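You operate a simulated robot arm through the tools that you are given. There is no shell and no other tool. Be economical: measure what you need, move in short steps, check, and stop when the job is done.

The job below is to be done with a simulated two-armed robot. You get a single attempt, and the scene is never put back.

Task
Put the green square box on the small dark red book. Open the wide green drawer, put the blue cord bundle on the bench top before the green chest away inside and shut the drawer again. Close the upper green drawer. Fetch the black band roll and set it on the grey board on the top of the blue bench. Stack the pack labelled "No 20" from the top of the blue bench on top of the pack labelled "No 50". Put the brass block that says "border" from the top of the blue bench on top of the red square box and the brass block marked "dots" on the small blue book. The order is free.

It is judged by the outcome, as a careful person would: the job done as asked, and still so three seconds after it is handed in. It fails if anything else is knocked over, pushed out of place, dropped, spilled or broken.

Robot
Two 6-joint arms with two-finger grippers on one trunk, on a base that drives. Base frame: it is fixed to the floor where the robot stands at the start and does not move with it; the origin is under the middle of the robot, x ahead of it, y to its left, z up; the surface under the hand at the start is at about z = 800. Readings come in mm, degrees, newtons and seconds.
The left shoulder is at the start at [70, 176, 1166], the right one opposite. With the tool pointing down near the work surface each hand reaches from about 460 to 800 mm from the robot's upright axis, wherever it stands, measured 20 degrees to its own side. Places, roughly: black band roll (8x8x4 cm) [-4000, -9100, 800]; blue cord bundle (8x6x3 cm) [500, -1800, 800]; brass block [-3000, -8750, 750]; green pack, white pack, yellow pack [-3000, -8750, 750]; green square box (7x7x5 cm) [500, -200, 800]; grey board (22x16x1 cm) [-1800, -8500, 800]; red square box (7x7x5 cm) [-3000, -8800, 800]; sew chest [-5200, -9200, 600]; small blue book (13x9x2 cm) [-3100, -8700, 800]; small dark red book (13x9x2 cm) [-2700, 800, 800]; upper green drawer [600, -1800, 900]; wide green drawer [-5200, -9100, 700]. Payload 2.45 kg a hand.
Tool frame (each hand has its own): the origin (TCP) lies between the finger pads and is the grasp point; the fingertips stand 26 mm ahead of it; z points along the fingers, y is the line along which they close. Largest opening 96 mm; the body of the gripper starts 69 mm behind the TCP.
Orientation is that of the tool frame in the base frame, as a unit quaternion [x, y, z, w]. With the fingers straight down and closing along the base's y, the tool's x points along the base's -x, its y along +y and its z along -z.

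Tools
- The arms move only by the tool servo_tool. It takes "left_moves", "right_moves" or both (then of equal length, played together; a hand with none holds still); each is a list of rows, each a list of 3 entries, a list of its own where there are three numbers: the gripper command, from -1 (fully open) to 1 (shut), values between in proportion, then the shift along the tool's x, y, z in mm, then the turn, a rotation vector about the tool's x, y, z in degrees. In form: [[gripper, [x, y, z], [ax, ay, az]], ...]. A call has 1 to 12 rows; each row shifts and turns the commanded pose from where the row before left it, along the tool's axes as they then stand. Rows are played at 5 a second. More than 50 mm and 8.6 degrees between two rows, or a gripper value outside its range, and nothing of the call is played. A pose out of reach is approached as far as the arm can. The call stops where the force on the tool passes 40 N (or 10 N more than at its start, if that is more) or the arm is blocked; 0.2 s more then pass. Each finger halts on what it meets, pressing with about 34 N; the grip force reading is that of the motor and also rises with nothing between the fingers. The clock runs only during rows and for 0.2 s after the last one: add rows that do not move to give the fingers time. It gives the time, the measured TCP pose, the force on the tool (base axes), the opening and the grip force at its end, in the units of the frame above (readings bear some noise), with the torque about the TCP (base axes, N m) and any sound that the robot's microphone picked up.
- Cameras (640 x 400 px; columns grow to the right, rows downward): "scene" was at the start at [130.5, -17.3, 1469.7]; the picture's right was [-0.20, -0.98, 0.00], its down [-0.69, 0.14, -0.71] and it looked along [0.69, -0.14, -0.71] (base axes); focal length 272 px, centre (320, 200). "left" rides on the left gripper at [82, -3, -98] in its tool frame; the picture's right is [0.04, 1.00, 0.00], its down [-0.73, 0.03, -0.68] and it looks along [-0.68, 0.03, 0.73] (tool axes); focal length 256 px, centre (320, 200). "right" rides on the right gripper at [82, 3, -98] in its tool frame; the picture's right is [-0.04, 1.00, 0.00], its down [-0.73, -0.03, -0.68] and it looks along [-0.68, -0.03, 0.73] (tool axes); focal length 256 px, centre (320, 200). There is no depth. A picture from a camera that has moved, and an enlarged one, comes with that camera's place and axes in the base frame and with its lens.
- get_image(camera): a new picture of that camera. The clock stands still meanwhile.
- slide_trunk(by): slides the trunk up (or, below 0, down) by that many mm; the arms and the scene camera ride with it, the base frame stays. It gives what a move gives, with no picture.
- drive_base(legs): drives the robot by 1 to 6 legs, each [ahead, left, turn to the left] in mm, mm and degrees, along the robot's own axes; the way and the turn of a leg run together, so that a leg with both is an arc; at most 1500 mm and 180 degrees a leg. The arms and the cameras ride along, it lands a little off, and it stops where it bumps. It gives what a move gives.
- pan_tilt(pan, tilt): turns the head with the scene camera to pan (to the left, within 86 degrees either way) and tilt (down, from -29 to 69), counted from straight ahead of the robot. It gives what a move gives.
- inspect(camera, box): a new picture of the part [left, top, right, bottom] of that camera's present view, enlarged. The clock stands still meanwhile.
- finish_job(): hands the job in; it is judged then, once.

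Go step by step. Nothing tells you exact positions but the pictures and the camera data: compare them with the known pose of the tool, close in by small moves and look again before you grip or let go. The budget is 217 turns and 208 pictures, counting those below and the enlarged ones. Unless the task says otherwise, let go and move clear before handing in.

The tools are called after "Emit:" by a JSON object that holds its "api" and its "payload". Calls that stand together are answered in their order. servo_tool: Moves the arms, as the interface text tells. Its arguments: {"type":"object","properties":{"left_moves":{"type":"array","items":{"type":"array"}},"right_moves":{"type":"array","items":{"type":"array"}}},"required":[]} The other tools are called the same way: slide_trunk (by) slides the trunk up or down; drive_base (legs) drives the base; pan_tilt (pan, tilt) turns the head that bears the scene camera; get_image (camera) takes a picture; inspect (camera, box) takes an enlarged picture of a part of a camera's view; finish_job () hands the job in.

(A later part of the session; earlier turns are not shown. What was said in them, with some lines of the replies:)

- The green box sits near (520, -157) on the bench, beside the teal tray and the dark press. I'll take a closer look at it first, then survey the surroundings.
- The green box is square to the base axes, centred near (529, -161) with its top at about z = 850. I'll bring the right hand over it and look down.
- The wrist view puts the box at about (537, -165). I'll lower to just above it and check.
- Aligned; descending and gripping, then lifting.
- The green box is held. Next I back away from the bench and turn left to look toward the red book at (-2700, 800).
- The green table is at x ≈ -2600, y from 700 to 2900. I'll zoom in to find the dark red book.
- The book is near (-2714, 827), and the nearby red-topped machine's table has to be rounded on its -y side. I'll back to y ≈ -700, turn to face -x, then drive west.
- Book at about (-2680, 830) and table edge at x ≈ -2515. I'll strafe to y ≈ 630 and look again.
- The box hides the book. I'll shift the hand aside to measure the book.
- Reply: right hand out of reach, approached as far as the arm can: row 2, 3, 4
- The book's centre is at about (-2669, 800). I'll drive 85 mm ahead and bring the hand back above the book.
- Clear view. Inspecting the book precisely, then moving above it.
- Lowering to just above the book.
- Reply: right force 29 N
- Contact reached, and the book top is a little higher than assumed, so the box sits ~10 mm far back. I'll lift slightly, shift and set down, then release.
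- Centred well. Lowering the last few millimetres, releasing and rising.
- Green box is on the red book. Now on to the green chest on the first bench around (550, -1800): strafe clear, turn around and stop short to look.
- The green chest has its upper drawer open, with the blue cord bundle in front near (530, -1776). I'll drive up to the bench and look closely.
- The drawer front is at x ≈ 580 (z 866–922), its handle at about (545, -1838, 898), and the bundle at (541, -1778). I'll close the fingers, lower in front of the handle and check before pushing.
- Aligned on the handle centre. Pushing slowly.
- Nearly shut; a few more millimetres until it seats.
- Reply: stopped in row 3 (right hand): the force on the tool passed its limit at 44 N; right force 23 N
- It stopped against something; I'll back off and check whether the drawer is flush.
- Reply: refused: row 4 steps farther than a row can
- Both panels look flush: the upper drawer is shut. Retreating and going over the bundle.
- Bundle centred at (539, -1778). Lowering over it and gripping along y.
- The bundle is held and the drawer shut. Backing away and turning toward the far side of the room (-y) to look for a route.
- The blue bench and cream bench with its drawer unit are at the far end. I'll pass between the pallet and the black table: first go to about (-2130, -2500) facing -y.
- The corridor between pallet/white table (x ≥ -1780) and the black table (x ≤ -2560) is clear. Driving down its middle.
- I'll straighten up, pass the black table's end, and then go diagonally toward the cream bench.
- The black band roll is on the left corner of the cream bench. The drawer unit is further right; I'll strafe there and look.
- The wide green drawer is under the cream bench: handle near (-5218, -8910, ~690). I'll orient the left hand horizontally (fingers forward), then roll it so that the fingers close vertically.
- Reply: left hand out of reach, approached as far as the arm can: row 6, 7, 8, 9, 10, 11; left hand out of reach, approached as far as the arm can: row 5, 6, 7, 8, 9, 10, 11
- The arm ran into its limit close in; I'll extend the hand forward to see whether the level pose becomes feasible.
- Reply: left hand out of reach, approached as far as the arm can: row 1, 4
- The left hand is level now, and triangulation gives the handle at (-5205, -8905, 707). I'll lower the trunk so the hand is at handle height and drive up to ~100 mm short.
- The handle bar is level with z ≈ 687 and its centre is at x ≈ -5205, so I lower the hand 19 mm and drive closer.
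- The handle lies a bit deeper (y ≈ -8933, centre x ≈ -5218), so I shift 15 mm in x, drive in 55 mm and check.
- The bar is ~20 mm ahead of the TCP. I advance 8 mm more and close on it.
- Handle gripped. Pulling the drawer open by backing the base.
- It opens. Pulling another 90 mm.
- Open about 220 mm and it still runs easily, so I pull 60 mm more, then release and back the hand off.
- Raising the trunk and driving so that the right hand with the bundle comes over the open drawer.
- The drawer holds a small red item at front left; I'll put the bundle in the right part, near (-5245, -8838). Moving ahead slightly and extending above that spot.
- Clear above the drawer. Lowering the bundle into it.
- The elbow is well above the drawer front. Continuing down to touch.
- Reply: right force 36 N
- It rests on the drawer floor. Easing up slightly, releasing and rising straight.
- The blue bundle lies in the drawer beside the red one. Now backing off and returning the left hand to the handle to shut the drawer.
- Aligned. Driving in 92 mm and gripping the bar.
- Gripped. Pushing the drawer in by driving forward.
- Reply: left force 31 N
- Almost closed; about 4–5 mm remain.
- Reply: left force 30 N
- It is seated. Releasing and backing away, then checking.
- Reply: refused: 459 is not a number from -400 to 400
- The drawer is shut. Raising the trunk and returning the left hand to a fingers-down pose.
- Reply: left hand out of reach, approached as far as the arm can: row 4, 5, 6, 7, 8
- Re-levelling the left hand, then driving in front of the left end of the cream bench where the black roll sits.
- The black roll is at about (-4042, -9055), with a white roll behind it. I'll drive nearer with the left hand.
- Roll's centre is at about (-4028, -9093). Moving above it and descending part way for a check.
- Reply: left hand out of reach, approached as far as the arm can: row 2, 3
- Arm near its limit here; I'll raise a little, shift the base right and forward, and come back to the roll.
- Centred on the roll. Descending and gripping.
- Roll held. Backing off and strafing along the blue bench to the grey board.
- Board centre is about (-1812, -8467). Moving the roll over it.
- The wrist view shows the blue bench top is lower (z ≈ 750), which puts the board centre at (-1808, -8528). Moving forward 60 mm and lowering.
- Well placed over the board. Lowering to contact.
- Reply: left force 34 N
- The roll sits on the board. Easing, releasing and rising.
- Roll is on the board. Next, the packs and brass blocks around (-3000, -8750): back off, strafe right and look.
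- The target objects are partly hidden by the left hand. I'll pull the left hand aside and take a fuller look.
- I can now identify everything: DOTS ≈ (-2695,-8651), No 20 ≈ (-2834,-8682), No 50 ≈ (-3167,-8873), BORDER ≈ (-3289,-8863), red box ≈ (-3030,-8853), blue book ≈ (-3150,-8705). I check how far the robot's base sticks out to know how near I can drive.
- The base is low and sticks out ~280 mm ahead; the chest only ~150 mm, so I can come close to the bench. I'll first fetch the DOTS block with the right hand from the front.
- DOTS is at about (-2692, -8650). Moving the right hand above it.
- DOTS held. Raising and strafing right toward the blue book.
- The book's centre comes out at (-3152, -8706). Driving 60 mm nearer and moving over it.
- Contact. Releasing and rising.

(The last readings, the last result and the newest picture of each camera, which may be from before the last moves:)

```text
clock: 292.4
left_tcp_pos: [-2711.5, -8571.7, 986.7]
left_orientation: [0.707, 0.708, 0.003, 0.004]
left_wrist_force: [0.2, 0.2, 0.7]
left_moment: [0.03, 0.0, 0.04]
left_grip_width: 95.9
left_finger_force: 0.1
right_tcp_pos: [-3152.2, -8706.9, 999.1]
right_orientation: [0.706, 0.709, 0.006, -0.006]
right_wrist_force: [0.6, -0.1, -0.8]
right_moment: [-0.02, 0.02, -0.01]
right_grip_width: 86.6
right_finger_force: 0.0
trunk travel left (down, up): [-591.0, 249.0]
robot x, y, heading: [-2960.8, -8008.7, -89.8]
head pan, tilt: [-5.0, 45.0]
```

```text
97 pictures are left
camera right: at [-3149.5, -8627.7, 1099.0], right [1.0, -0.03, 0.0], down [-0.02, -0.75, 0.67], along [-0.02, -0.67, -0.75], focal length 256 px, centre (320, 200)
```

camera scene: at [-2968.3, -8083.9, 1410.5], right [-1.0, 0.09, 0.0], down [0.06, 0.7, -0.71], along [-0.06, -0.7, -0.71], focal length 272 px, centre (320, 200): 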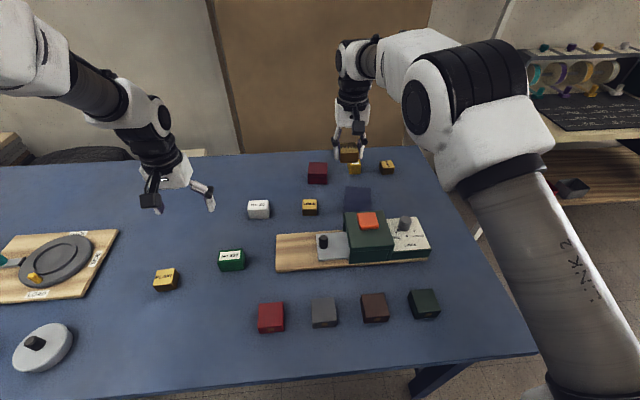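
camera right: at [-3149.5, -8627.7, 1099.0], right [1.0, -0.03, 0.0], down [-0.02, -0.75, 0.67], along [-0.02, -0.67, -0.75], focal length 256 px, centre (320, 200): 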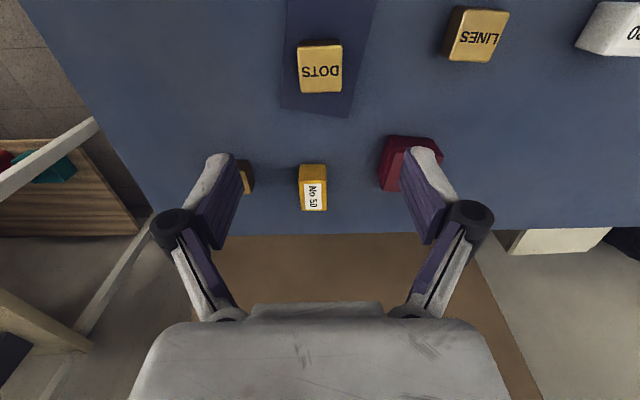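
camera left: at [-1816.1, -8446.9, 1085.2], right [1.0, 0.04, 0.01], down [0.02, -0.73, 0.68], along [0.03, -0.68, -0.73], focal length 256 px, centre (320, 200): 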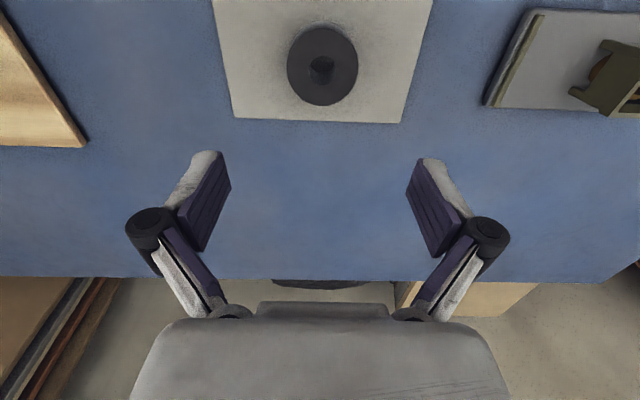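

DOTS is on the blue book. Next the "No 20" pack at about (-2829, -8684): strafing left for the right hand.

Emit:
{"api": "inspect", "payload": {"camera": "right", "box": [220, 110, 460, 230]}}

Emit:
{"api": "drive_base", "payload": {"legs": [[20, 318, 0]]}}

Emit:
{"api": "get_image", "payload": {"camera": "right"}}

```text
2.67 times, centred on (340, 170) of right
camera zoom: at [-3149.5, -8627.7, 1099.0], right [1.0, -0.03, 0.0], down [-0.02, -0.75, 0.67], along [-0.02, -0.67, -0.75], focal length 683 px, centre (267, 280)
```

zoom: 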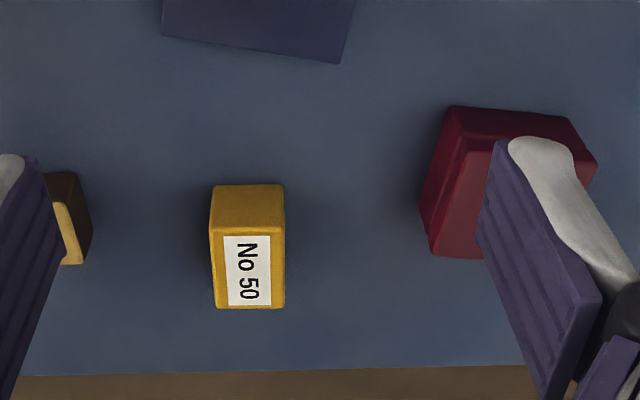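

```text
clock: 294.5
left_tcp_pos: [-2395.5, -8588.9, 986.3]
left_orientation: [0.706, 0.708, 0.002, 0.005]
left_wrist_force: [-0.5, 0.0, -0.2]
left_moment: [0.0, 0.0, 0.0]
left_grip_width: 96.1
left_finger_force: 0.0
right_tcp_pos: [-2837.6, -8725.2, 999.2]
right_orientation: [0.705, 0.709, 0.006, -0.006]
right_wrist_force: [0.9, -0.1, 0.2]
right_moment: [0.02, 0.03, -0.01]
right_grip_width: 86.3
right_finger_force: 0.1
trunk travel left (down, up): [-591.0, 249.0]
robot x, y, heading: [-2644.7, -8030.8, -89.6]
head pan, tilt: [-5.0, 45.0]
```

```text
95 pictures are left
camera right: at [-2834.3, -8645.1, 1099.0], right [1.0, -0.03, 0.0], down [-0.03, -0.75, 0.67], along [-0.02, -0.67, -0.75], focal length 256 px, centre (320, 200)
```

right: 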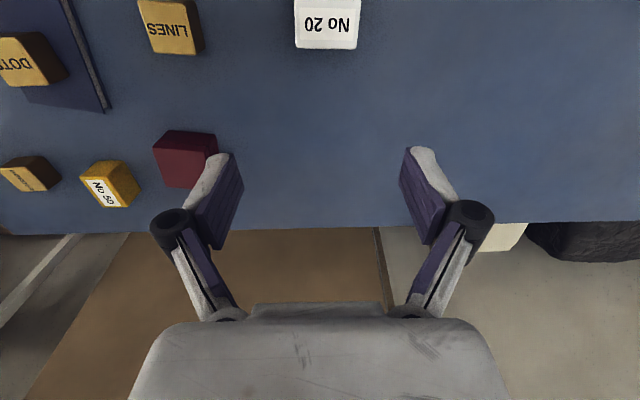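

Emit:
{"api": "servo_tool", "payload": {"right_moves": [[-1, [38, 6, 0], [0, 0, 0]], [-1, [0, 0, 40], [0, 0, 0]], [-1, [0, 0, 40], [0, 0, 0]], [-1, [0, 0, 20], [0, 0, 0]], [-1, [0, 0, 0], [0, 0, 0]]]}}

Emit:
{"api": "get_image", "payload": {"camera": "right"}}

```text
clock: 295.7
left_tcp_pos: [-2395.8, -8588.7, 986.4]
left_orientation: [0.707, 0.707, 0.002, 0.005]
left_wrist_force: [-0.4, 0.5, 0.3]
left_moment: [-0.01, 0.02, 0.01]
left_grip_width: 95.8
left_finger_force: 0.1
right_tcp_pos: [-2833.0, -8685.4, 899.7]
right_orientation: [0.706, 0.708, 0.006, -0.006]
right_wrist_force: [0.5, 0.5, -0.3]
right_moment: [-0.01, 0.03, -0.03]
right_grip_width: 96.0
right_finger_force: 0.0
trunk travel left (down, up): [-591.0, 249.0]
robot x, y, heading: [-2646.4, -8029.0, -89.6]
head pan, tilt: [-5.0, 45.0]
```

```text
94 pictures are left
camera right: at [-2829.2, -8605.3, 999.3], right [1.0, -0.03, 0.0], down [-0.03, -0.75, 0.67], along [-0.02, -0.67, -0.75], focal length 256 px, centre (320, 200)
```

right: 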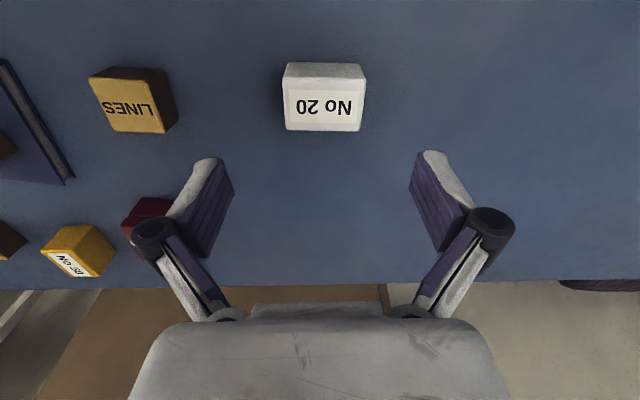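

Centred at (-2827, -8686). Descending, gripping and lifting.

Emit:
{"api": "servo_tool", "payload": {"right_moves": [[-0.9, [0, 5, 40], [0, 0, 0]], [-0.9, [0, 0, 40], [0, 0, 0]], [-0.9, [0, 0, 28], [0, 0, 0]], [-0.9, [0, 0, 0], [0, 0, 0]], [1, [0, 0, 0], [0, 0, 0]], [1, [0, 0, 0], [0, 0, 0]], [1, [0, 0, 0], [0, 0, 0]], [1, [0, 0, -40], [0, 0, 0]], [1, [0, 0, -40], [0, 0, 0]], [1, [0, 0, -40], [0, 0, 0]], [1, [0, 0, -40], [0, 0, 0]], [1, [0, 0, -40], [0, 0, 0]]]}}

Emit:
{"api": "get_image", "payload": {"camera": "right"}}

```text
clock: 298.3
left_tcp_pos: [-2396.4, -8588.4, 986.2]
left_orientation: [0.706, 0.708, 0.001, 0.005]
left_wrist_force: [-0.3, -0.1, -0.4]
left_moment: [-0.02, -0.02, 0.01]
left_grip_width: 96.0
left_finger_force: 0.0
right_tcp_pos: [-2825.5, -8683.6, 990.8]
right_orientation: [0.705, 0.709, 0.006, -0.007]
right_wrist_force: [0.0, 0.8, -0.8]
right_moment: [0.0, 0.05, -0.01]
right_grip_width: 61.2
right_finger_force: 33.5
trunk travel left (down, up): [-591.0, 249.0]
robot x, y, heading: [-2645.1, -8028.9, -89.7]
head pan, tilt: [-5.0, 45.0]
```

```text
93 pictures are left
camera right: at [-2822.4, -8604.4, 1090.5], right [1.0, -0.03, 0.0], down [-0.03, -0.75, 0.67], along [-0.02, -0.67, -0.75], focal length 256 px, centre (320, 200)
```

right: 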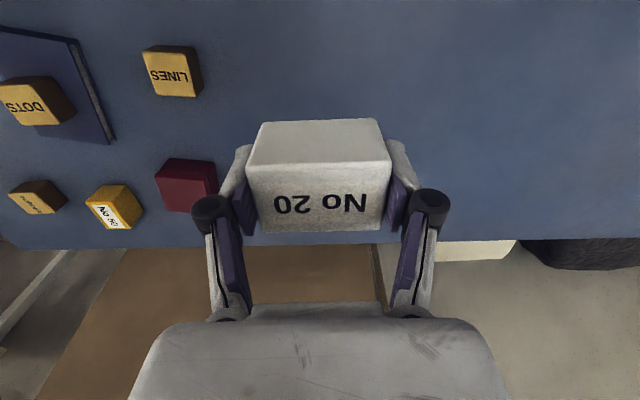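

No 20 held. Driving round to the right end of the blue bench, to face it from there (heading 0).

Emit:
{"api": "drive_base", "payload": {"legs": [[-470, 0, 0], [0, -1255, 0], [0, 0, 90], [0, -850, 0]]}}

Emit:
{"api": "pan_tilt", "payload": {"pan": -15, "tilt": 40}}

Emit:
{"api": "get_image", "payload": {"camera": "scene"}}

```text
clock: 314.7
left_tcp_pos: [-3327.3, -8147.1, 986.6]
left_orientation: [0.034, 0.999, 0.004, 0.002]
left_wrist_force: [-0.2, 0.4, 0.3]
left_moment: [0.02, -0.01, -0.01]
left_grip_width: 96.2
left_finger_force: 0.1
right_tcp_pos: [-3261.0, -8579.6, 989.2]
right_orientation: [0.032, 0.999, 0.0, -0.008]
right_wrist_force: [-0.7, -0.4, -0.2]
right_moment: [0.01, 0.01, -0.03]
right_grip_width: 60.9
right_finger_force: 34.3
trunk travel left (down, up): [-591.0, 249.0]
robot x, y, heading: [-3900.4, -8357.2, -3.6]
head pan, tilt: [-5.0, 45.0]
```

```text
clock: 315.4
left_tcp_pos: [-3326.6, -8147.1, 985.7]
left_orientation: [0.034, 0.999, 0.004, 0.001]
left_wrist_force: [-0.5, 0.3, 0.5]
left_moment: [0.02, -0.01, 0.04]
left_grip_width: 96.1
left_finger_force: 0.0
right_tcp_pos: [-3261.1, -8581.6, 990.1]
right_orientation: [0.031, 0.999, 0.0, -0.009]
right_wrist_force: [0.0, -0.2, -0.9]
right_moment: [0.03, -0.01, 0.05]
right_grip_width: 61.1
right_finger_force: 34.3
trunk travel left (down, up): [-591.0, 249.0]
robot x, y, heading: [-3904.3, -8356.4, -3.9]
head pan, tilt: [-15.0, 40.0]
```

```text
92 pictures are left
camera scene: at [-3771.8, -8388.4, 1417.8], right [-0.32, -0.95, 0.0], down [-0.61, 0.21, -0.77], along [0.73, -0.25, -0.64], focal length 272 px, centre (320, 200)
```

scene: 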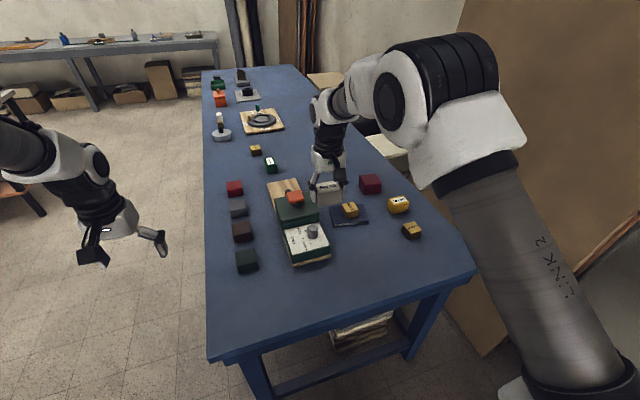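

Bench end is at x ≈ -3467. I'll close in to about (-3740, -8690) with heading 0.

Emit:
{"api": "drive_base", "payload": {"legs": [[90, -322, 3.8], [85, 0, 0]]}}

Emit:
{"api": "pan_tilt", "payload": {"pan": -15, "tilt": 45}}

Emit:
{"api": "get_image", "payload": {"camera": "scene"}}

Emit:
{"api": "get_image", "payload": {"camera": "right"}}

```text
clock: 318.3
left_tcp_pos: [-3176.3, -8437.9, 986.1]
left_orientation: [0.003, 1.0, 0.005, 0.002]
left_wrist_force: [0.9, -0.1, 0.3]
left_moment: [0.02, 0.06, 0.01]
left_grip_width: 96.1
left_finger_force: 0.1
right_tcp_pos: [-3083.2, -8866.2, 989.5]
right_orientation: [0.0, 1.0, 0.0, -0.009]
right_wrist_force: [0.0, -0.8, -0.6]
right_moment: [0.0, 0.07, 0.01]
right_grip_width: 60.8
right_finger_force: 34.3
trunk travel left (down, up): [-591.0, 249.0]
robot x, y, heading: [-3741.7, -8683.3, -0.1]
head pan, tilt: [-15.0, 40.0]
```

```text
clock: 319.0
left_tcp_pos: [-3176.6, -8436.3, 986.2]
left_orientation: [0.003, 1.0, 0.005, 0.001]
left_wrist_force: [0.3, -0.1, 0.6]
left_moment: [0.03, 0.01, 0.0]
left_grip_width: 96.2
left_finger_force: 0.1
right_tcp_pos: [-3082.4, -8867.7, 989.8]
right_orientation: [0.0, 1.0, 0.001, -0.009]
right_wrist_force: [0.5, -1.0, -1.1]
right_moment: [-0.01, -0.02, -0.05]
right_grip_width: 60.7
right_finger_force: 34.1
trunk travel left (down, up): [-591.0, 249.0]
robot x, y, heading: [-3741.5, -8679.1, -0.4]
head pan, tilt: [-15.0, 45.0]
```

```text
91 pictures are left
camera scene: at [-3607.9, -8705.7, 1410.4], right [-0.26, -0.97, 0.0], down [-0.68, 0.18, -0.71], along [0.68, -0.18, -0.71], focal length 272 px, centre (320, 200)
```

scene: 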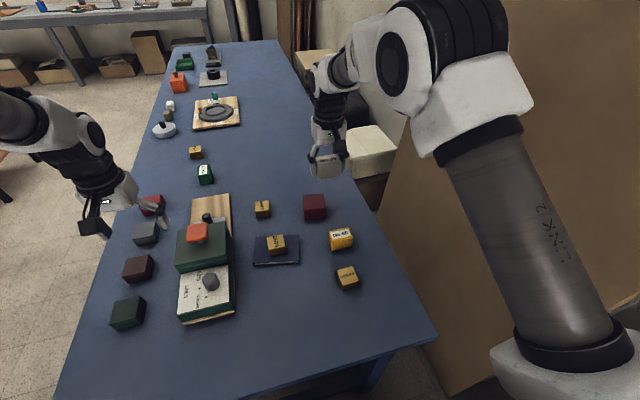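

```text
90 pictures are left
camera right: at [-3162.4, -8864.6, 1089.2], right [0.04, 1.0, 0.0], down [0.75, -0.03, 0.67], along [0.67, -0.03, -0.75], focal length 256 px, centre (320, 200)
```

right: 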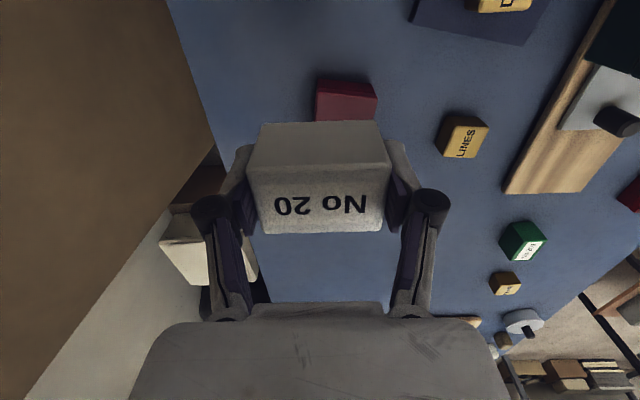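

Emit:
{"api": "inspect", "payload": {"camera": "scene", "box": [290, 180, 390, 300]}}

```text
3.33 times, centred on (340, 240) of scene
camera zoom: at [-3607.9, -8705.7, 1410.4], right [-0.26, -0.97, 0.0], down [-0.68, 0.18, -0.71], along [0.68, -0.18, -0.71], focal length 907 px, centre (253, 67)
```

zoom: 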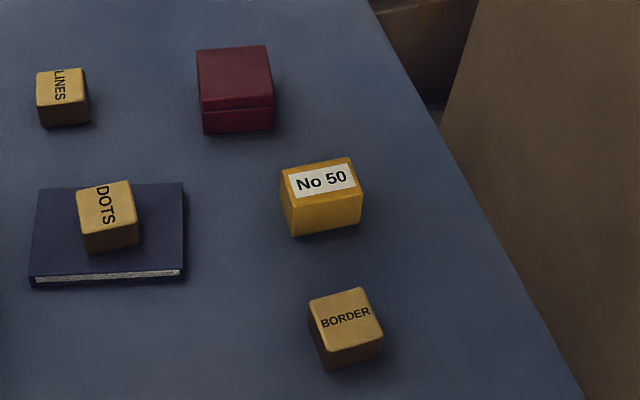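

No 50's top centre is at (-3167, -8886), slightly rotated (~4°). Moving the No 20 pack over it.

Emit:
{"api": "servo_tool", "payload": {"right_moves": [[1, [42, -9, 0], [0, -1, 0]], [1, [43, -10, 0], [0, 0, 4]], [1, [0, 0, 40], [0, 0, 0]], [1, [0, 0, 40], [0, 0, 0]], [1, [0, 0, 40], [0, 0, 0]], [1, [0, 0, 0], [0, 0, 0]]]}}

Emit:
{"api": "inspect", "payload": {"camera": "scene", "box": [290, 160, 390, 280]}}

Emit:
{"api": "get_image", "payload": {"camera": "right"}}

```text
clock: 320.4
left_tcp_pos: [-3176.0, -8436.1, 986.0]
left_orientation: [0.003, 1.0, 0.004, 0.002]
left_wrist_force: [-0.2, -0.1, 0.8]
left_moment: [-0.04, -0.01, 0.02]
left_grip_width: 96.1
left_finger_force: 0.1
right_tcp_pos: [-3171.8, -8881.8, 871.7]
right_orientation: [0.036, 0.999, 0.0, 0.0]
right_wrist_force: [0.7, -0.3, -0.4]
right_moment: [0.02, -0.01, 0.02]
right_grip_width: 60.7
right_finger_force: 33.6
trunk travel left (down, up): [-591.0, 249.0]
robot x, y, heading: [-3732.7, -8685.9, -0.1]
head pan, tilt: [-15.0, 45.0]
```

```text
3.33 times, centred on (340, 220) of scene
camera zoom: at [-3609.5, -8705.5, 1410.6], right [-0.26, -0.97, 0.0], down [-0.68, 0.18, -0.71], along [0.68, -0.18, -0.71], focal length 907 px, centre (253, 133)
```

zoom: 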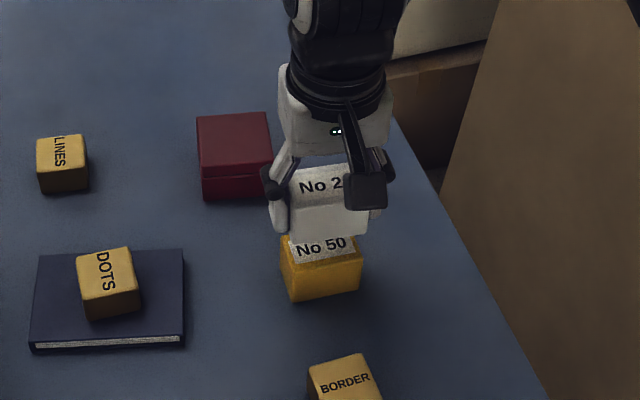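

```text
87 pictures are left
camera right: at [-3251.8, -8873.9, 969.6], right [0.11, 0.99, 0.0], down [0.73, -0.08, 0.68], along [0.68, -0.08, -0.73], focal length 256 px, centre (320, 200)
```

right: 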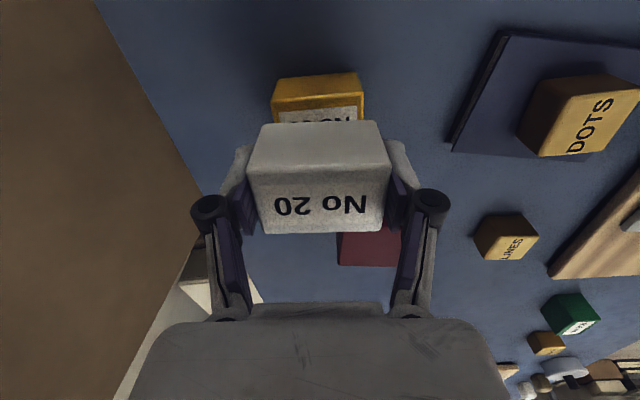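

Emit:
{"api": "servo_tool", "payload": {"right_moves": [[1, [-3, -3, 20], [0, 0, 0]], [1, [0, 0, 8], [0, 0, 0]], [1, [0, 0, 3], [0, 0, 0]], [1, [0, 0, 2], [0, 0, 0]], [1, [0, 0, 0], [0, 0, 0]]]}}

Emit:
{"api": "inspect", "payload": {"camera": "scene", "box": [300, 190, 380, 270]}}

```text
clock: 321.6
left_tcp_pos: [-3176.5, -8437.9, 986.0]
left_orientation: [0.003, 1.0, 0.004, 0.002]
left_wrist_force: [0.4, -0.2, -0.7]
left_moment: [0.0, -0.01, 0.0]
left_grip_width: 96.1
left_finger_force: 0.0
right_tcp_pos: [-3166.2, -8887.9, 835.5]
right_orientation: [0.035, 0.999, 0.0, -0.001]
right_wrist_force: [-1.1, -0.6, 0.9]
right_moment: [-0.01, 0.06, 0.0]
right_grip_width: 61.1
right_finger_force: 34.4
trunk travel left (down, up): [-591.0, 249.0]
robot x, y, heading: [-3741.8, -8681.0, 0.1]
head pan, tilt: [-15.0, 45.0]
```

```text
5.00 times, centred on (340, 230) of scene
camera zoom: at [-3609.3, -8705.7, 1410.6], right [-0.26, -0.97, 0.0], down [-0.68, 0.18, -0.71], along [0.68, -0.18, -0.71], focal length 1360 px, centre (220, 50)
```

zoom: 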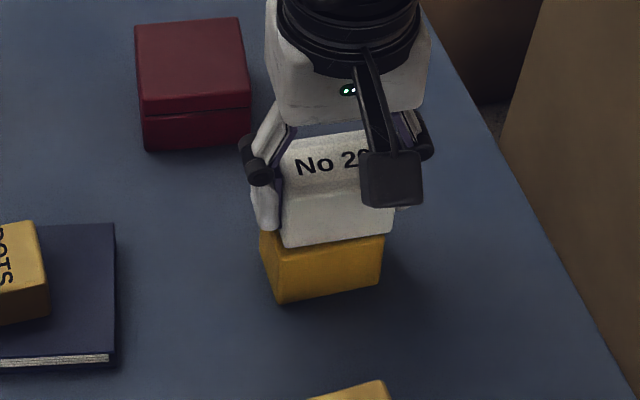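

Slightly off to the right by ~5 mm; correcting, touching down and releasing.

Emit:
{"api": "servo_tool", "payload": {"right_moves": [[1, [0, 4, -1], [0, 0, 0]], [1, [0, 0, 2], [0, 0, 0]], [1, [0, 0, 2], [0, 0, 0]], [1, [0, 0, 0], [0, 0, 0]]]}}

Emit:
{"api": "inspect", "payload": {"camera": "scene", "box": [300, 190, 380, 270]}}

```text
clock: 322.6
left_tcp_pos: [-3177.4, -8437.7, 987.4]
left_orientation: [0.003, 1.0, 0.004, 0.003]
left_wrist_force: [1.2, 0.1, -0.6]
left_moment: [0.01, 0.02, 0.03]
left_grip_width: 96.2
left_finger_force: 0.1
right_tcp_pos: [-3166.5, -8884.7, 836.3]
right_orientation: [0.036, 0.999, 0.0, 0.002]
right_wrist_force: [1.1, -0.1, 12.6]
right_moment: [-0.05, 0.22, 0.01]
right_grip_width: 61.0
right_finger_force: 34.5
trunk travel left (down, up): [-591.0, 249.0]
robot x, y, heading: [-3740.3, -8682.8, 0.0]
head pan, tilt: [-15.0, 45.0]
```

```text
5.00 times, centred on (340, 230) of scene
camera zoom: at [-3610.7, -8705.2, 1410.9], right [-0.26, -0.97, 0.0], down [-0.68, 0.18, -0.71], along [0.68, -0.18, -0.71], focal length 1360 px, centre (220, 50)
```

zoom: 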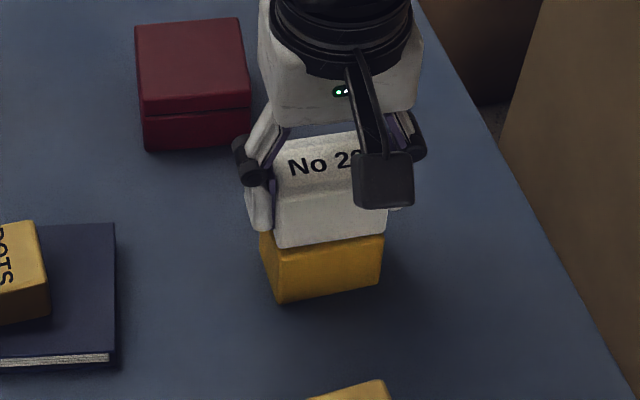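

Aligned and in contact (12 N). Releasing and rising.

Emit:
{"api": "servo_tool", "payload": {"right_moves": [[1, [0, 0, -1], [0, 0, 0]], [0.2, [0, 0, 0], [0, 0, 0]], [-0.5, [0, 0, 0], [0, 0, 0]], [-0.8, [0, 0, 0], [0, 0, 0]], [-0.8, [0, 0, -30], [0, 0, 0]], [-0.8, [0, 0, -40], [0, 0, 0]], [-0.8, [0, 0, -40], [0, 0, 0]], [-0.8, [0, 0, -30], [0, 0, 0]], [-0.8, [0, 0, 0], [0, 0, -4]]]}}

Emit:
{"api": "inspect", "payload": {"camera": "scene", "box": [290, 160, 390, 290]}}

Emit:
{"api": "get_image", "payload": {"camera": "right"}}

```text
clock: 324.6
left_tcp_pos: [-3175.9, -8437.0, 986.0]
left_orientation: [0.003, 1.0, 0.004, 0.001]
left_wrist_force: [0.3, 0.8, 0.9]
left_moment: [-0.02, 0.02, -0.01]
left_grip_width: 96.0
left_finger_force: 0.1
right_tcp_pos: [-3164.5, -8884.9, 976.4]
right_orientation: [0.0, 1.0, -0.001, 0.0]
right_wrist_force: [-0.3, 0.1, -0.3]
right_moment: [0.03, 0.05, -0.05]
right_grip_width: 86.3
right_finger_force: 0.0
trunk travel left (down, up): [-591.0, 249.0]
robot x, y, heading: [-3743.8, -8680.5, 0.2]
head pan, tilt: [-15.0, 45.0]
```

```text
3.08 times, centred on (340, 225) of scene
camera zoom: at [-3608.6, -8705.8, 1410.5], right [-0.26, -0.97, 0.0], down [-0.68, 0.18, -0.71], along [0.68, -0.18, -0.71], focal length 837 px, centre (258, 123)
```

zoom: 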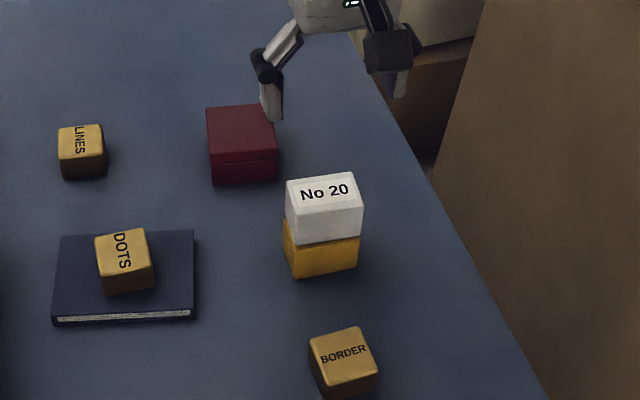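

```text
83 pictures are left
camera right: at [-3246.5, -8882.1, 1074.4], right [0.04, 1.0, 0.0], down [0.73, -0.03, 0.68], along [0.68, -0.03, -0.73], focal length 256 px, centre (320, 200)
```

right: 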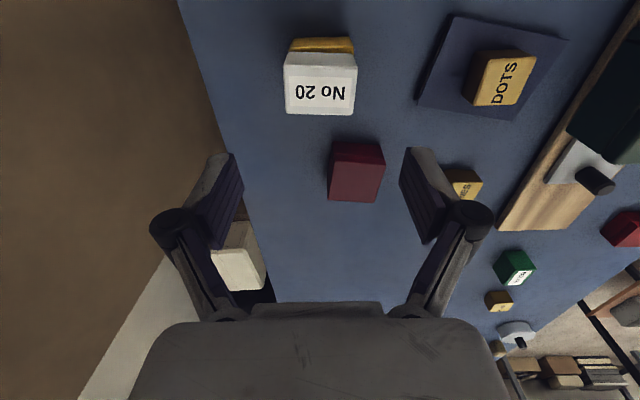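

No 20 rests neatly on No 50. Now BORDER at (-3288, -8866): backing the base a little and moving the hand over it.

Emit:
{"api": "drive_base", "payload": {"legs": [[-70, 0, 0]]}}

Emit:
{"api": "servo_tool", "payload": {"right_moves": [[-0.8, [28, 10, 0], [0, 0, 0]], [-0.8, [28, 10, 0], [0, 0, 0]], [-0.8, [0, 0, 40], [0, 0, 0]], [-0.8, [0, 0, 40], [0, 0, 0]], [-0.8, [0, 0, 0], [0, 0, 0]]]}}

Emit:
{"api": "get_image", "payload": {"camera": "right"}}

```text
clock: 325.6
left_tcp_pos: [-3247.9, -8437.2, 985.9]
left_orientation: [0.003, 1.0, 0.004, 0.003]
left_wrist_force: [-0.7, 0.2, -0.4]
left_moment: [-0.01, -0.01, -0.02]
left_grip_width: 95.9
left_finger_force: 0.1
right_tcp_pos: [-3236.0, -8883.9, 976.2]
right_orientation: [0.0, 1.0, 0.0, 0.0]
right_wrist_force: [-0.5, -0.1, -0.1]
right_moment: [0.04, -0.01, 0.04]
right_grip_width: 86.6
right_finger_force: 0.1
trunk travel left (down, up): [-591.0, 249.0]
robot x, y, heading: [-3810.8, -8683.1, 0.1]
head pan, tilt: [-15.0, 45.0]
```

```text
clock: 326.8
left_tcp_pos: [-3248.6, -8435.8, 987.3]
left_orientation: [0.002, 1.0, 0.004, 0.003]
left_wrist_force: [-0.7, -0.2, 0.0]
left_moment: [0.0, -0.05, 0.02]
left_grip_width: 95.9
left_finger_force: 0.0
right_tcp_pos: [-3292.0, -8862.3, 895.4]
right_orientation: [-0.001, 1.0, 0.0, 0.0]
right_wrist_force: [-0.3, 1.2, 0.2]
right_moment: [-0.01, -0.02, -0.01]
right_grip_width: 86.3
right_finger_force: 0.0
trunk travel left (down, up): [-591.0, 249.0]
robot x, y, heading: [-3807.2, -8684.9, -0.5]
head pan, tilt: [-15.0, 45.0]
```

```text
82 pictures are left
camera right: at [-3373.2, -8858.8, 993.5], right [0.04, 1.0, 0.0], down [0.73, -0.03, 0.68], along [0.68, -0.03, -0.73], focal length 256 px, centre (320, 200)
```

right: 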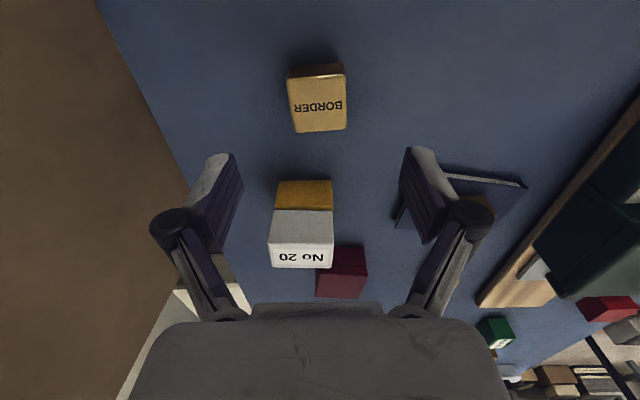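

Emit:
{"api": "servo_tool", "payload": {"right_moves": [[-0.7, [-2, -2, 40], [0, 0, 0]], [-0.7, [0, 0, 40], [0, 0, 0]], [-0.7, [0, 0, 25], [0, 0, 0]], [-0.7, [0, 0, 0], [0, 0, 0]], [1, [0, 0, 0], [0, 0, 0]], [1, [0, 0, 0], [0, 0, 0]], [1, [0, 0, 0], [0, 0, 0]], [1, [0, 0, -40], [0, 0, 0]], [1, [0, 0, -40], [0, 0, 0]], [1, [0, 0, -40], [0, 0, 0]], [1, [0, 0, -40], [0, 0, 0]], [1, [0, 0, -40], [0, 0, 0]]]}}

Emit:
{"api": "get_image", "payload": {"camera": "right"}}

```text
clock: 329.4
left_tcp_pos: [-3247.1, -8438.6, 986.7]
left_orientation: [0.003, 1.0, 0.004, 0.002]
left_wrist_force: [0.8, 0.4, 0.8]
left_moment: [-0.02, -0.01, -0.02]
left_grip_width: 95.9
left_finger_force: 0.0
right_tcp_pos: [-3291.3, -8868.1, 992.5]
right_orientation: [0.001, 1.0, 0.0, 0.0]
right_wrist_force: [0.1, 0.7, -5.1]
right_moment: [0.0, -0.05, -0.02]
right_grip_width: 45.8
right_finger_force: 33.9
trunk travel left (down, up): [-591.0, 249.0]
robot x, y, heading: [-3808.5, -8680.1, -0.3]
head pan, tilt: [-15.0, 45.0]
```

```text
81 pictures are left
camera right: at [-3373.4, -8864.8, 1090.9], right [0.04, 1.0, 0.0], down [0.73, -0.03, 0.68], along [0.68, -0.03, -0.73], focal length 256 px, centre (320, 200)
```

right: 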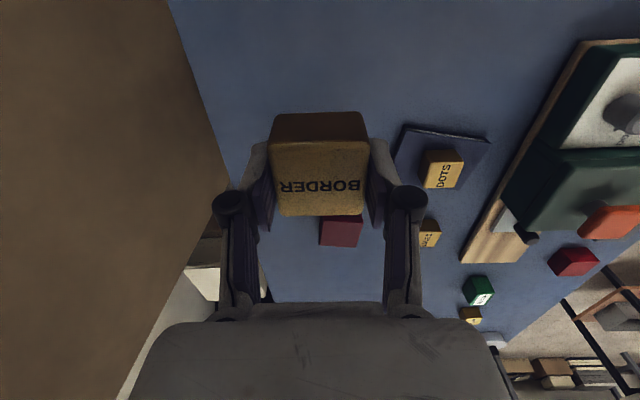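

BORDER held. Returning forward 68 mm and reaching over the red box (-3034, -8844).

Emit:
{"api": "drive_base", "payload": {"legs": [[66, 0, 0.2]]}}

Emit:
{"api": "servo_tool", "payload": {"right_moves": [[1, [-38, 5, 0], [0, 0, 0]], [1, [-38, 5, 0], [0, 0, 0]], [1, [-38, 5, 0], [0, 0, 0]], [1, [-38, 4, 0], [0, 0, 0]], [1, [-36, 4, 0], [0, 0, 0]], [1, [0, 0, 30], [0, 0, 0]], [1, [0, 0, 30], [0, 0, 0]], [1, [0, 0, 0], [0, 0, 0]]]}}

Emit:
{"api": "get_image", "payload": {"camera": "right"}}

Emit:
{"api": "inspect", "payload": {"camera": "scene", "box": [270, 120, 390, 240]}}

```text
clock: 330.4
left_tcp_pos: [-3181.3, -8435.2, 984.7]
left_orientation: [0.001, 1.0, 0.005, 0.001]
left_wrist_force: [-0.2, 0.0, 0.1]
left_moment: [-0.02, 0.06, 0.0]
left_grip_width: 95.8
left_finger_force: 0.1
right_tcp_pos: [-3223.7, -8866.1, 992.4]
right_orientation: [0.0, 1.0, 0.001, 0.0]
right_wrist_force: [-0.3, -0.4, -6.1]
right_moment: [0.0, 0.0, 0.0]
right_grip_width: 45.6
right_finger_force: 34.0
trunk travel left (down, up): [-591.0, 249.0]
robot x, y, heading: [-3742.1, -8683.4, 0.1]
head pan, tilt: [-15.0, 45.0]
```

```text
clock: 332.2
left_tcp_pos: [-3180.0, -8435.6, 986.3]
left_orientation: [0.001, 1.0, 0.004, 0.001]
left_wrist_force: [-0.5, -0.3, 1.0]
left_moment: [0.05, 0.0, 0.01]
left_grip_width: 96.1
left_finger_force: 0.1
right_tcp_pos: [-3038.5, -8844.5, 930.1]
right_orientation: [-0.001, 1.0, 0.0, 0.0]
right_wrist_force: [-0.4, 0.5, -5.3]
right_moment: [0.0, 0.02, 0.04]
right_grip_width: 46.0
right_finger_force: 34.0
trunk travel left (down, up): [-591.0, 249.0]
robot x, y, heading: [-3739.5, -8684.9, -0.1]
head pan, tilt: [-15.0, 45.0]
```

```text
80 pictures are left
camera right: at [-3119.2, -8840.6, 1028.6], right [0.04, 1.0, 0.0], down [0.73, -0.03, 0.68], along [0.68, -0.03, -0.73], focal length 256 px, centre (320, 200)
```

right: 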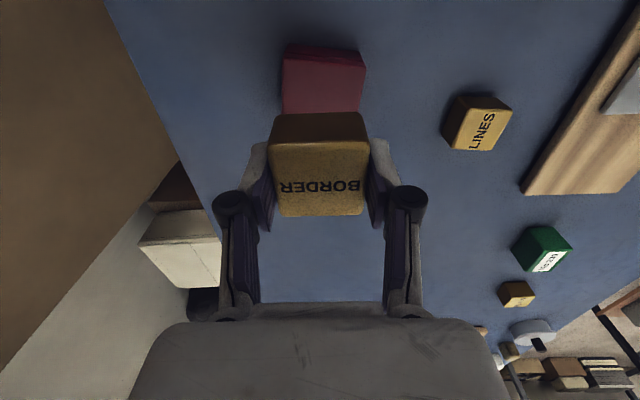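

```text
3.33 times, centred on (330, 180) of scene
camera zoom: at [-3612.3, -8705.4, 1410.5], right [-0.26, -0.97, 0.0], down [-0.68, 0.18, -0.71], along [0.68, -0.18, -0.71], focal length 907 px, centre (287, 267)
```

zoom: 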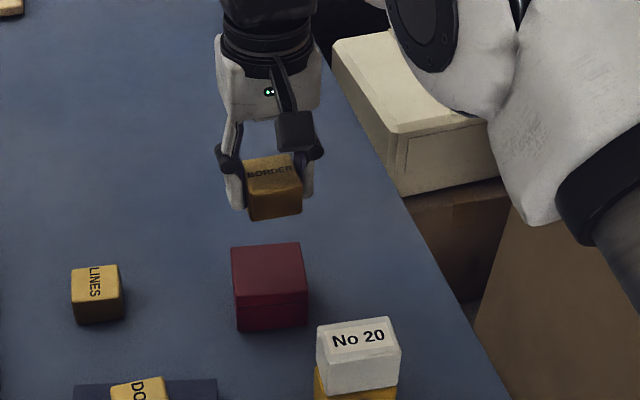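

Emit:
{"api": "servo_tool", "payload": {"right_moves": [[1, [-7, 2, 30], [0, 0, 0]], [1, [0, 0, 30], [0, 0, 0]], [1, [0, 0, 16], [0, 0, 0]], [1, [0, 0, 3], [0, 0, 0]], [1, [0, 0, 3], [0, 0, 0]], [1, [0, 0, 0], [0, 0, 0]]]}}

Emit:
{"api": "inspect", "payload": {"camera": "scene", "box": [270, 140, 370, 240]}}

Emit:
{"api": "get_image", "payload": {"camera": "right"}}

```text
clock: 333.6
left_tcp_pos: [-3180.2, -8435.5, 985.0]
left_orientation: [0.001, 1.0, 0.005, 0.002]
left_wrist_force: [0.4, 0.6, -0.1]
left_moment: [-0.01, -0.01, 0.0]
left_grip_width: 95.8
left_finger_force: 0.0
right_tcp_pos: [-3028.6, -8841.1, 851.5]
right_orientation: [-0.001, 1.0, 0.0, 0.0]
right_wrist_force: [0.4, -0.6, -5.4]
right_moment: [-0.02, 0.02, 0.01]
right_grip_width: 45.9
right_finger_force: 34.3
trunk travel left (down, up): [-591.0, 249.0]
robot x, y, heading: [-3741.7, -8681.2, 0.2]
head pan, tilt: [-15.0, 45.0]
```

```text
4.00 times, centred on (320, 190) of scene
camera zoom: at [-3611.8, -8705.5, 1410.4], right [-0.26, -0.97, 0.0], down [-0.68, 0.18, -0.71], along [0.68, -0.18, -0.71], focal length 1088 px, centre (320, 240)
```

zoom: 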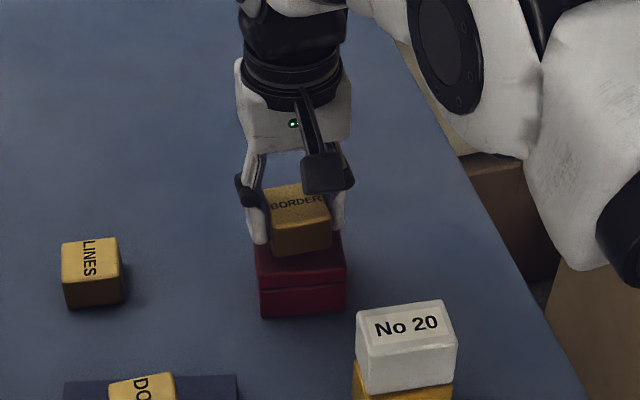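

```text
77 pictures are left
camera right: at [-3110.3, -8838.4, 948.8], right [0.04, 1.0, 0.0], down [0.73, -0.03, 0.68], along [0.68, -0.03, -0.73], focal length 256 px, centre (320, 200)
```

right: 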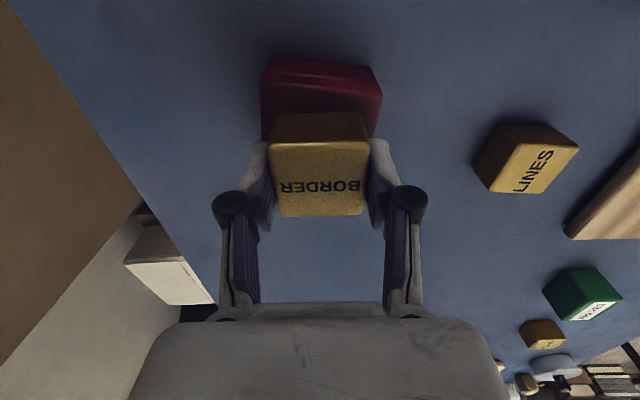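

Centred over the red box. Touching down.

Emit:
{"api": "servo_tool", "payload": {"right_moves": [[1, [0, 0, 4], [0, 0, 0]], [1, [0, 0, 3], [0, 0, 0]], [1, [0, 0, 2], [0, 0, 0]], [1, [0, 0, 2], [0, 0, 0]], [1, [0, 0, 0], [0, 0, 0]]]}}

```text
clock: 334.8
left_tcp_pos: [-3181.0, -8434.3, 985.5]
left_orientation: [0.0, 1.0, 0.004, 0.002]
left_wrist_force: [0.4, -0.1, 0.0]
left_moment: [-0.01, -0.01, 0.01]
left_grip_width: 96.1
left_finger_force: 0.0
right_tcp_pos: [-3028.5, -8839.3, 839.2]
right_orientation: [0.0, 1.0, -0.001, 0.001]
right_wrist_force: [2.0, 0.0, 3.5]
right_moment: [-0.11, -0.13, 0.03]
right_grip_width: 45.5
right_finger_force: 34.1
trunk travel left (down, up): [-591.0, 249.0]
robot x, y, heading: [-3743.7, -8683.1, 0.1]
head pan, tilt: [-15.0, 45.0]
```

Contact. Releasing and rising.

Emit:
{"api": "servo_tool", "payload": {"right_moves": [[0.6, [0, 0, 0], [0, 0, 0]], [-0.2, [0, 0, 0], [0, 0, 0]], [-0.6, [0, 0, 0], [0, 0, 0]], [-0.6, [0, 0, -30], [0, 0, 0]], [-0.6, [0, 0, -40], [0, 0, 0]], [-0.6, [0, 0, -40], [0, 0, 0]], [-0.6, [0, 0, -40], [0, 0, 0]], [-0.6, [0, 0, 0], [0, 0, 0]]]}}

Emit:
{"api": "drive_base", "payload": {"legs": [[-250, 0, 0]]}}

Emit:
{"api": "pan_tilt", "payload": {"pan": -10, "tilt": 35}}

Emit:
{"api": "get_image", "payload": {"camera": "scene"}}

Emit:
{"api": "inspect", "payload": {"camera": "scene", "box": [180, 80, 440, 260]}}

```text
clock: 336.6
left_tcp_pos: [-3180.6, -8434.5, 985.7]
left_orientation: [0.0, 1.0, 0.005, 0.003]
left_wrist_force: [0.8, 0.0, 0.8]
left_moment: [-0.01, 0.0, -0.01]
left_grip_width: 96.0
left_finger_force: 0.0
right_tcp_pos: [-3030.7, -8837.3, 988.7]
right_orientation: [0.0, 1.0, 0.001, 0.0]
right_wrist_force: [-0.7, -0.6, -0.4]
right_moment: [0.02, 0.02, -0.02]
right_grip_width: 76.9
right_finger_force: 0.1
trunk travel left (down, up): [-591.0, 249.0]
robot x, y, heading: [-3744.0, -8684.5, -0.1]
head pan, tilt: [-15.0, 45.0]
```

```text
clock: 338.4
left_tcp_pos: [-3431.1, -8439.1, 985.6]
left_orientation: [0.005, 1.0, 0.004, 0.002]
left_wrist_force: [-0.3, 0.1, 0.0]
left_moment: [-0.01, 0.01, -0.01]
left_grip_width: 95.8
left_finger_force: 0.1
right_tcp_pos: [-3282.3, -8843.8, 987.6]
right_orientation: [0.002, 1.0, 0.001, 0.0]
right_wrist_force: [-0.9, -0.3, -0.6]
right_moment: [-0.03, -0.03, 0.0]
right_grip_width: 76.9
right_finger_force: 0.0
trunk travel left (down, up): [-591.0, 249.0]
robot x, y, heading: [-3992.4, -8684.3, -0.4]
head pan, tilt: [-15.0, 45.0]
```

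```text
clock: 339.1
left_tcp_pos: [-3431.5, -8437.8, 985.8]
left_orientation: [0.005, 1.0, 0.005, 0.002]
left_wrist_force: [0.3, -0.1, -0.3]
left_moment: [0.02, -0.02, 0.0]
left_grip_width: 96.0
left_finger_force: 0.0
right_tcp_pos: [-3282.8, -8842.5, 988.8]
right_orientation: [0.002, 1.0, 0.0, -0.001]
right_wrist_force: [0.0, -0.7, 0.2]
right_moment: [0.0, -0.01, 0.0]
right_grip_width: 76.9
right_finger_force: 0.1
trunk travel left (down, up): [-591.0, 249.0]
robot x, y, heading: [-3996.4, -8680.9, -0.4]
head pan, tilt: [-10.0, 35.0]
```

```text
76 pictures are left
camera scene: at [-3856.7, -8699.8, 1425.4], right [-0.18, -0.98, 0.0], down [-0.56, 0.1, -0.82], along [0.81, -0.15, -0.57], focal length 272 px, centre (320, 200)
```

scene: 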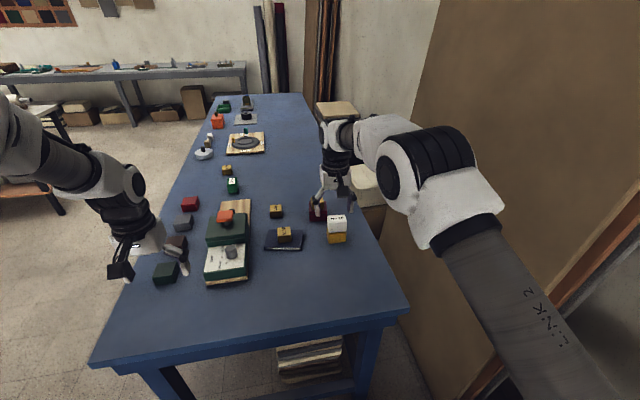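

```text
2.22 times, centred on (310, 170) of scene
camera zoom: at [-3856.7, -8699.8, 1425.4], right [-0.18, -0.98, 0.0], down [-0.56, 0.1, -0.82], along [0.81, -0.15, -0.57], focal length 604 px, centre (342, 267)
```

zoom: 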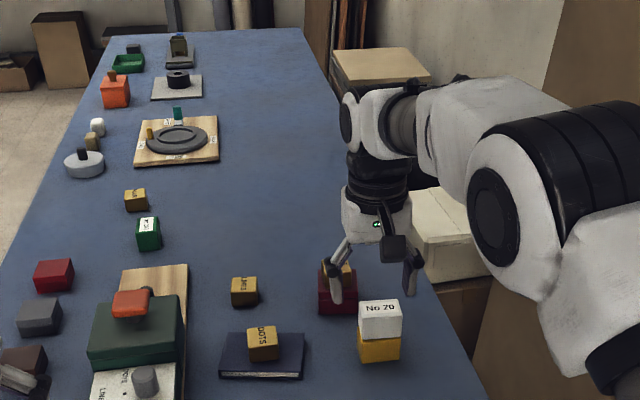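

Everything looks in place; the BORDER block on the red box is partly hidden by the hand, so I move clear sideways and check it.

Emit:
{"api": "drive_base", "payload": {"legs": [[-150, 450, 0]]}}

Emit:
{"api": "pan_tilt", "payload": {"pan": -30, "tilt": 30}}

Emit:
{"api": "inspect", "payload": {"camera": "scene", "box": [200, 80, 460, 260]}}

```text
clock: 342.0
left_tcp_pos: [-3576.6, -7988.3, 986.0]
left_orientation: [0.005, 1.0, 0.003, 0.001]
left_wrist_force: [0.2, -0.4, -0.1]
left_moment: [-0.02, 0.0, 0.0]
left_grip_width: 95.9
left_finger_force: 0.1
right_tcp_pos: [-3429.6, -8393.3, 987.5]
right_orientation: [0.004, 1.0, 0.0, 0.0]
right_wrist_force: [-0.4, -0.1, 1.1]
right_moment: [0.0, 0.05, 0.0]
right_grip_width: 76.9
right_finger_force: 0.0
trunk travel left (down, up): [-591.0, 249.0]
robot x, y, heading: [-4145.1, -8231.8, -0.4]
head pan, tilt: [-10.0, 35.0]
```

```text
clock: 342.8
left_tcp_pos: [-3579.1, -7989.0, 985.9]
left_orientation: [0.005, 1.0, 0.004, 0.001]
left_wrist_force: [0.2, 0.1, 0.1]
left_moment: [0.01, -0.01, 0.02]
left_grip_width: 96.1
left_finger_force: 0.1
right_tcp_pos: [-3430.0, -8393.7, 989.3]
right_orientation: [0.003, 1.0, 0.0, 0.0]
right_wrist_force: [0.1, -0.1, 0.0]
right_moment: [0.0, 0.03, -0.01]
right_grip_width: 76.6
right_finger_force: 0.1
trunk travel left (down, up): [-591.0, 249.0]
robot x, y, heading: [-4141.1, -8232.3, -0.4]
head pan, tilt: [-30.0, 30.0]
```

```text
2.22 times, centred on (330, 170) of scene
camera zoom: at [-4012.4, -8279.1, 1433.1], right [-0.51, -0.86, 0.0], down [-0.43, 0.25, -0.87], along [0.75, -0.44, -0.5], focal length 604 px, centre (298, 267)
```

zoom: 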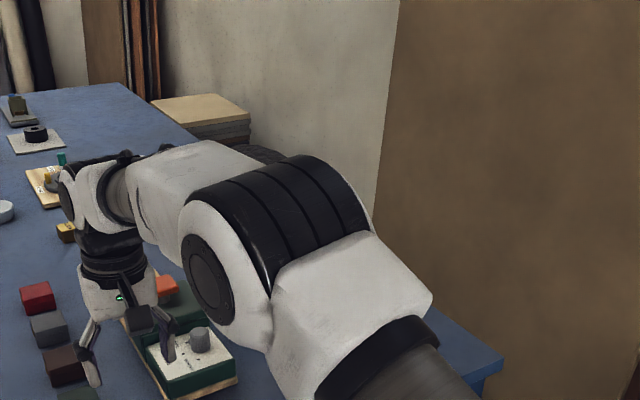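

Emit:
{"api": "drive_base", "payload": {"legs": [[0, 550, 0], [0, 0, -60]]}}

Emit:
{"api": "pan_tilt", "payload": {"pan": 10, "tilt": 22}}

Emit:
{"api": "get_image", "payload": {"camera": "scene"}}

```text
clock: 348.7
left_tcp_pos: [-3651.8, -8047.4, 986.1]
left_orientation: [0.509, 0.861, 0.002, 0.004]
left_wrist_force: [0.2, 0.1, -0.1]
left_moment: [0.02, -0.03, 0.0]
left_grip_width: 96.1
left_finger_force: 0.1
right_tcp_pos: [-3930.8, -8374.0, 987.9]
right_orientation: [0.507, 0.862, 0.0, 0.0]
right_wrist_force: [0.2, 0.4, -0.4]
right_moment: [-0.03, 0.01, -0.01]
right_grip_width: 76.9
right_finger_force: 0.1
trunk travel left (down, up): [-591.0, 249.0]
robot x, y, heading: [-4139.7, -7675.6, -61.1]
head pan, tilt: [-30.0, 30.0]
```

```text
clock: 349.8
left_tcp_pos: [-3651.6, -8048.3, 985.7]
left_orientation: [0.509, 0.861, 0.002, 0.003]
left_wrist_force: [-0.6, -0.1, -0.2]
left_moment: [0.02, -0.01, 0.0]
left_grip_width: 96.1
left_finger_force: 0.1
right_tcp_pos: [-3930.4, -8374.7, 988.9]
right_orientation: [0.507, 0.862, 0.0, 0.0]
right_wrist_force: [0.8, 0.1, -0.1]
right_moment: [0.02, 0.03, -0.02]
right_grip_width: 76.6
right_finger_force: 0.1
trunk travel left (down, up): [-591.0, 249.0]
robot x, y, heading: [-4142.5, -7680.3, -60.9]
head pan, tilt: [10.0, 22.0]
```

```text
73 pictures are left
camera scene: at [-4056.9, -7793.7, 1446.0], right [-0.78, -0.63, 0.0], down [-0.24, 0.29, -0.93], along [0.58, -0.72, -0.38], focal length 272 px, centre (320, 200)
```

scene: 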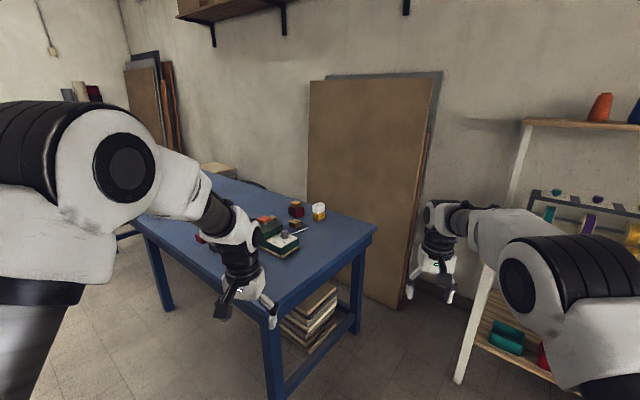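

Emit:
{"api": "inspect", "payload": {"camera": "scene", "box": [240, 185, 360, 270]}}

```text
4.71 times, centred on (300, 228) of scene
camera zoom: at [-4056.9, -7793.7, 1446.0], right [-0.78, -0.63, 0.0], down [-0.24, 0.29, -0.93], along [0.58, -0.72, -0.38], focal length 1280 px, centre (414, 71)
```

zoom: 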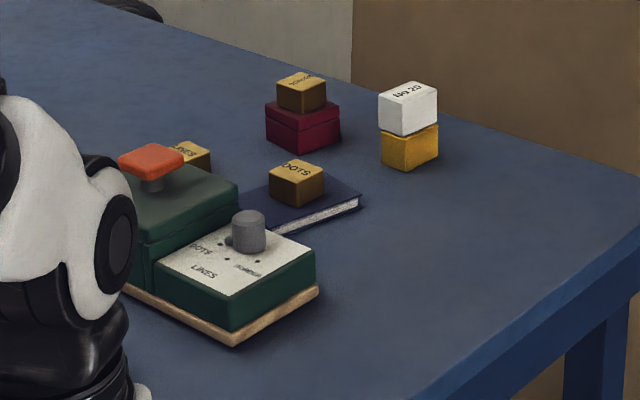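

I've checked all six placements and the hands are empty and clear, so I'm handing in.

Emit:
{"api": "finish_job", "payload": {}}

```text
The job is handed in.
```

All the jobs are done and handed in:
- The green box is on the small dark red book.
- The blue cord bundle is in the wide green drawer, which is shut.
- The upper green drawer is shut. I judged this from pictures taken just after pushing it and did not go back to recheck.
- The black band roll is on the grey board.
- The "No 20" pack is on the "No 50" pack.
- The "border" block is on the red square box, and the "dots" block is on the small blue book.
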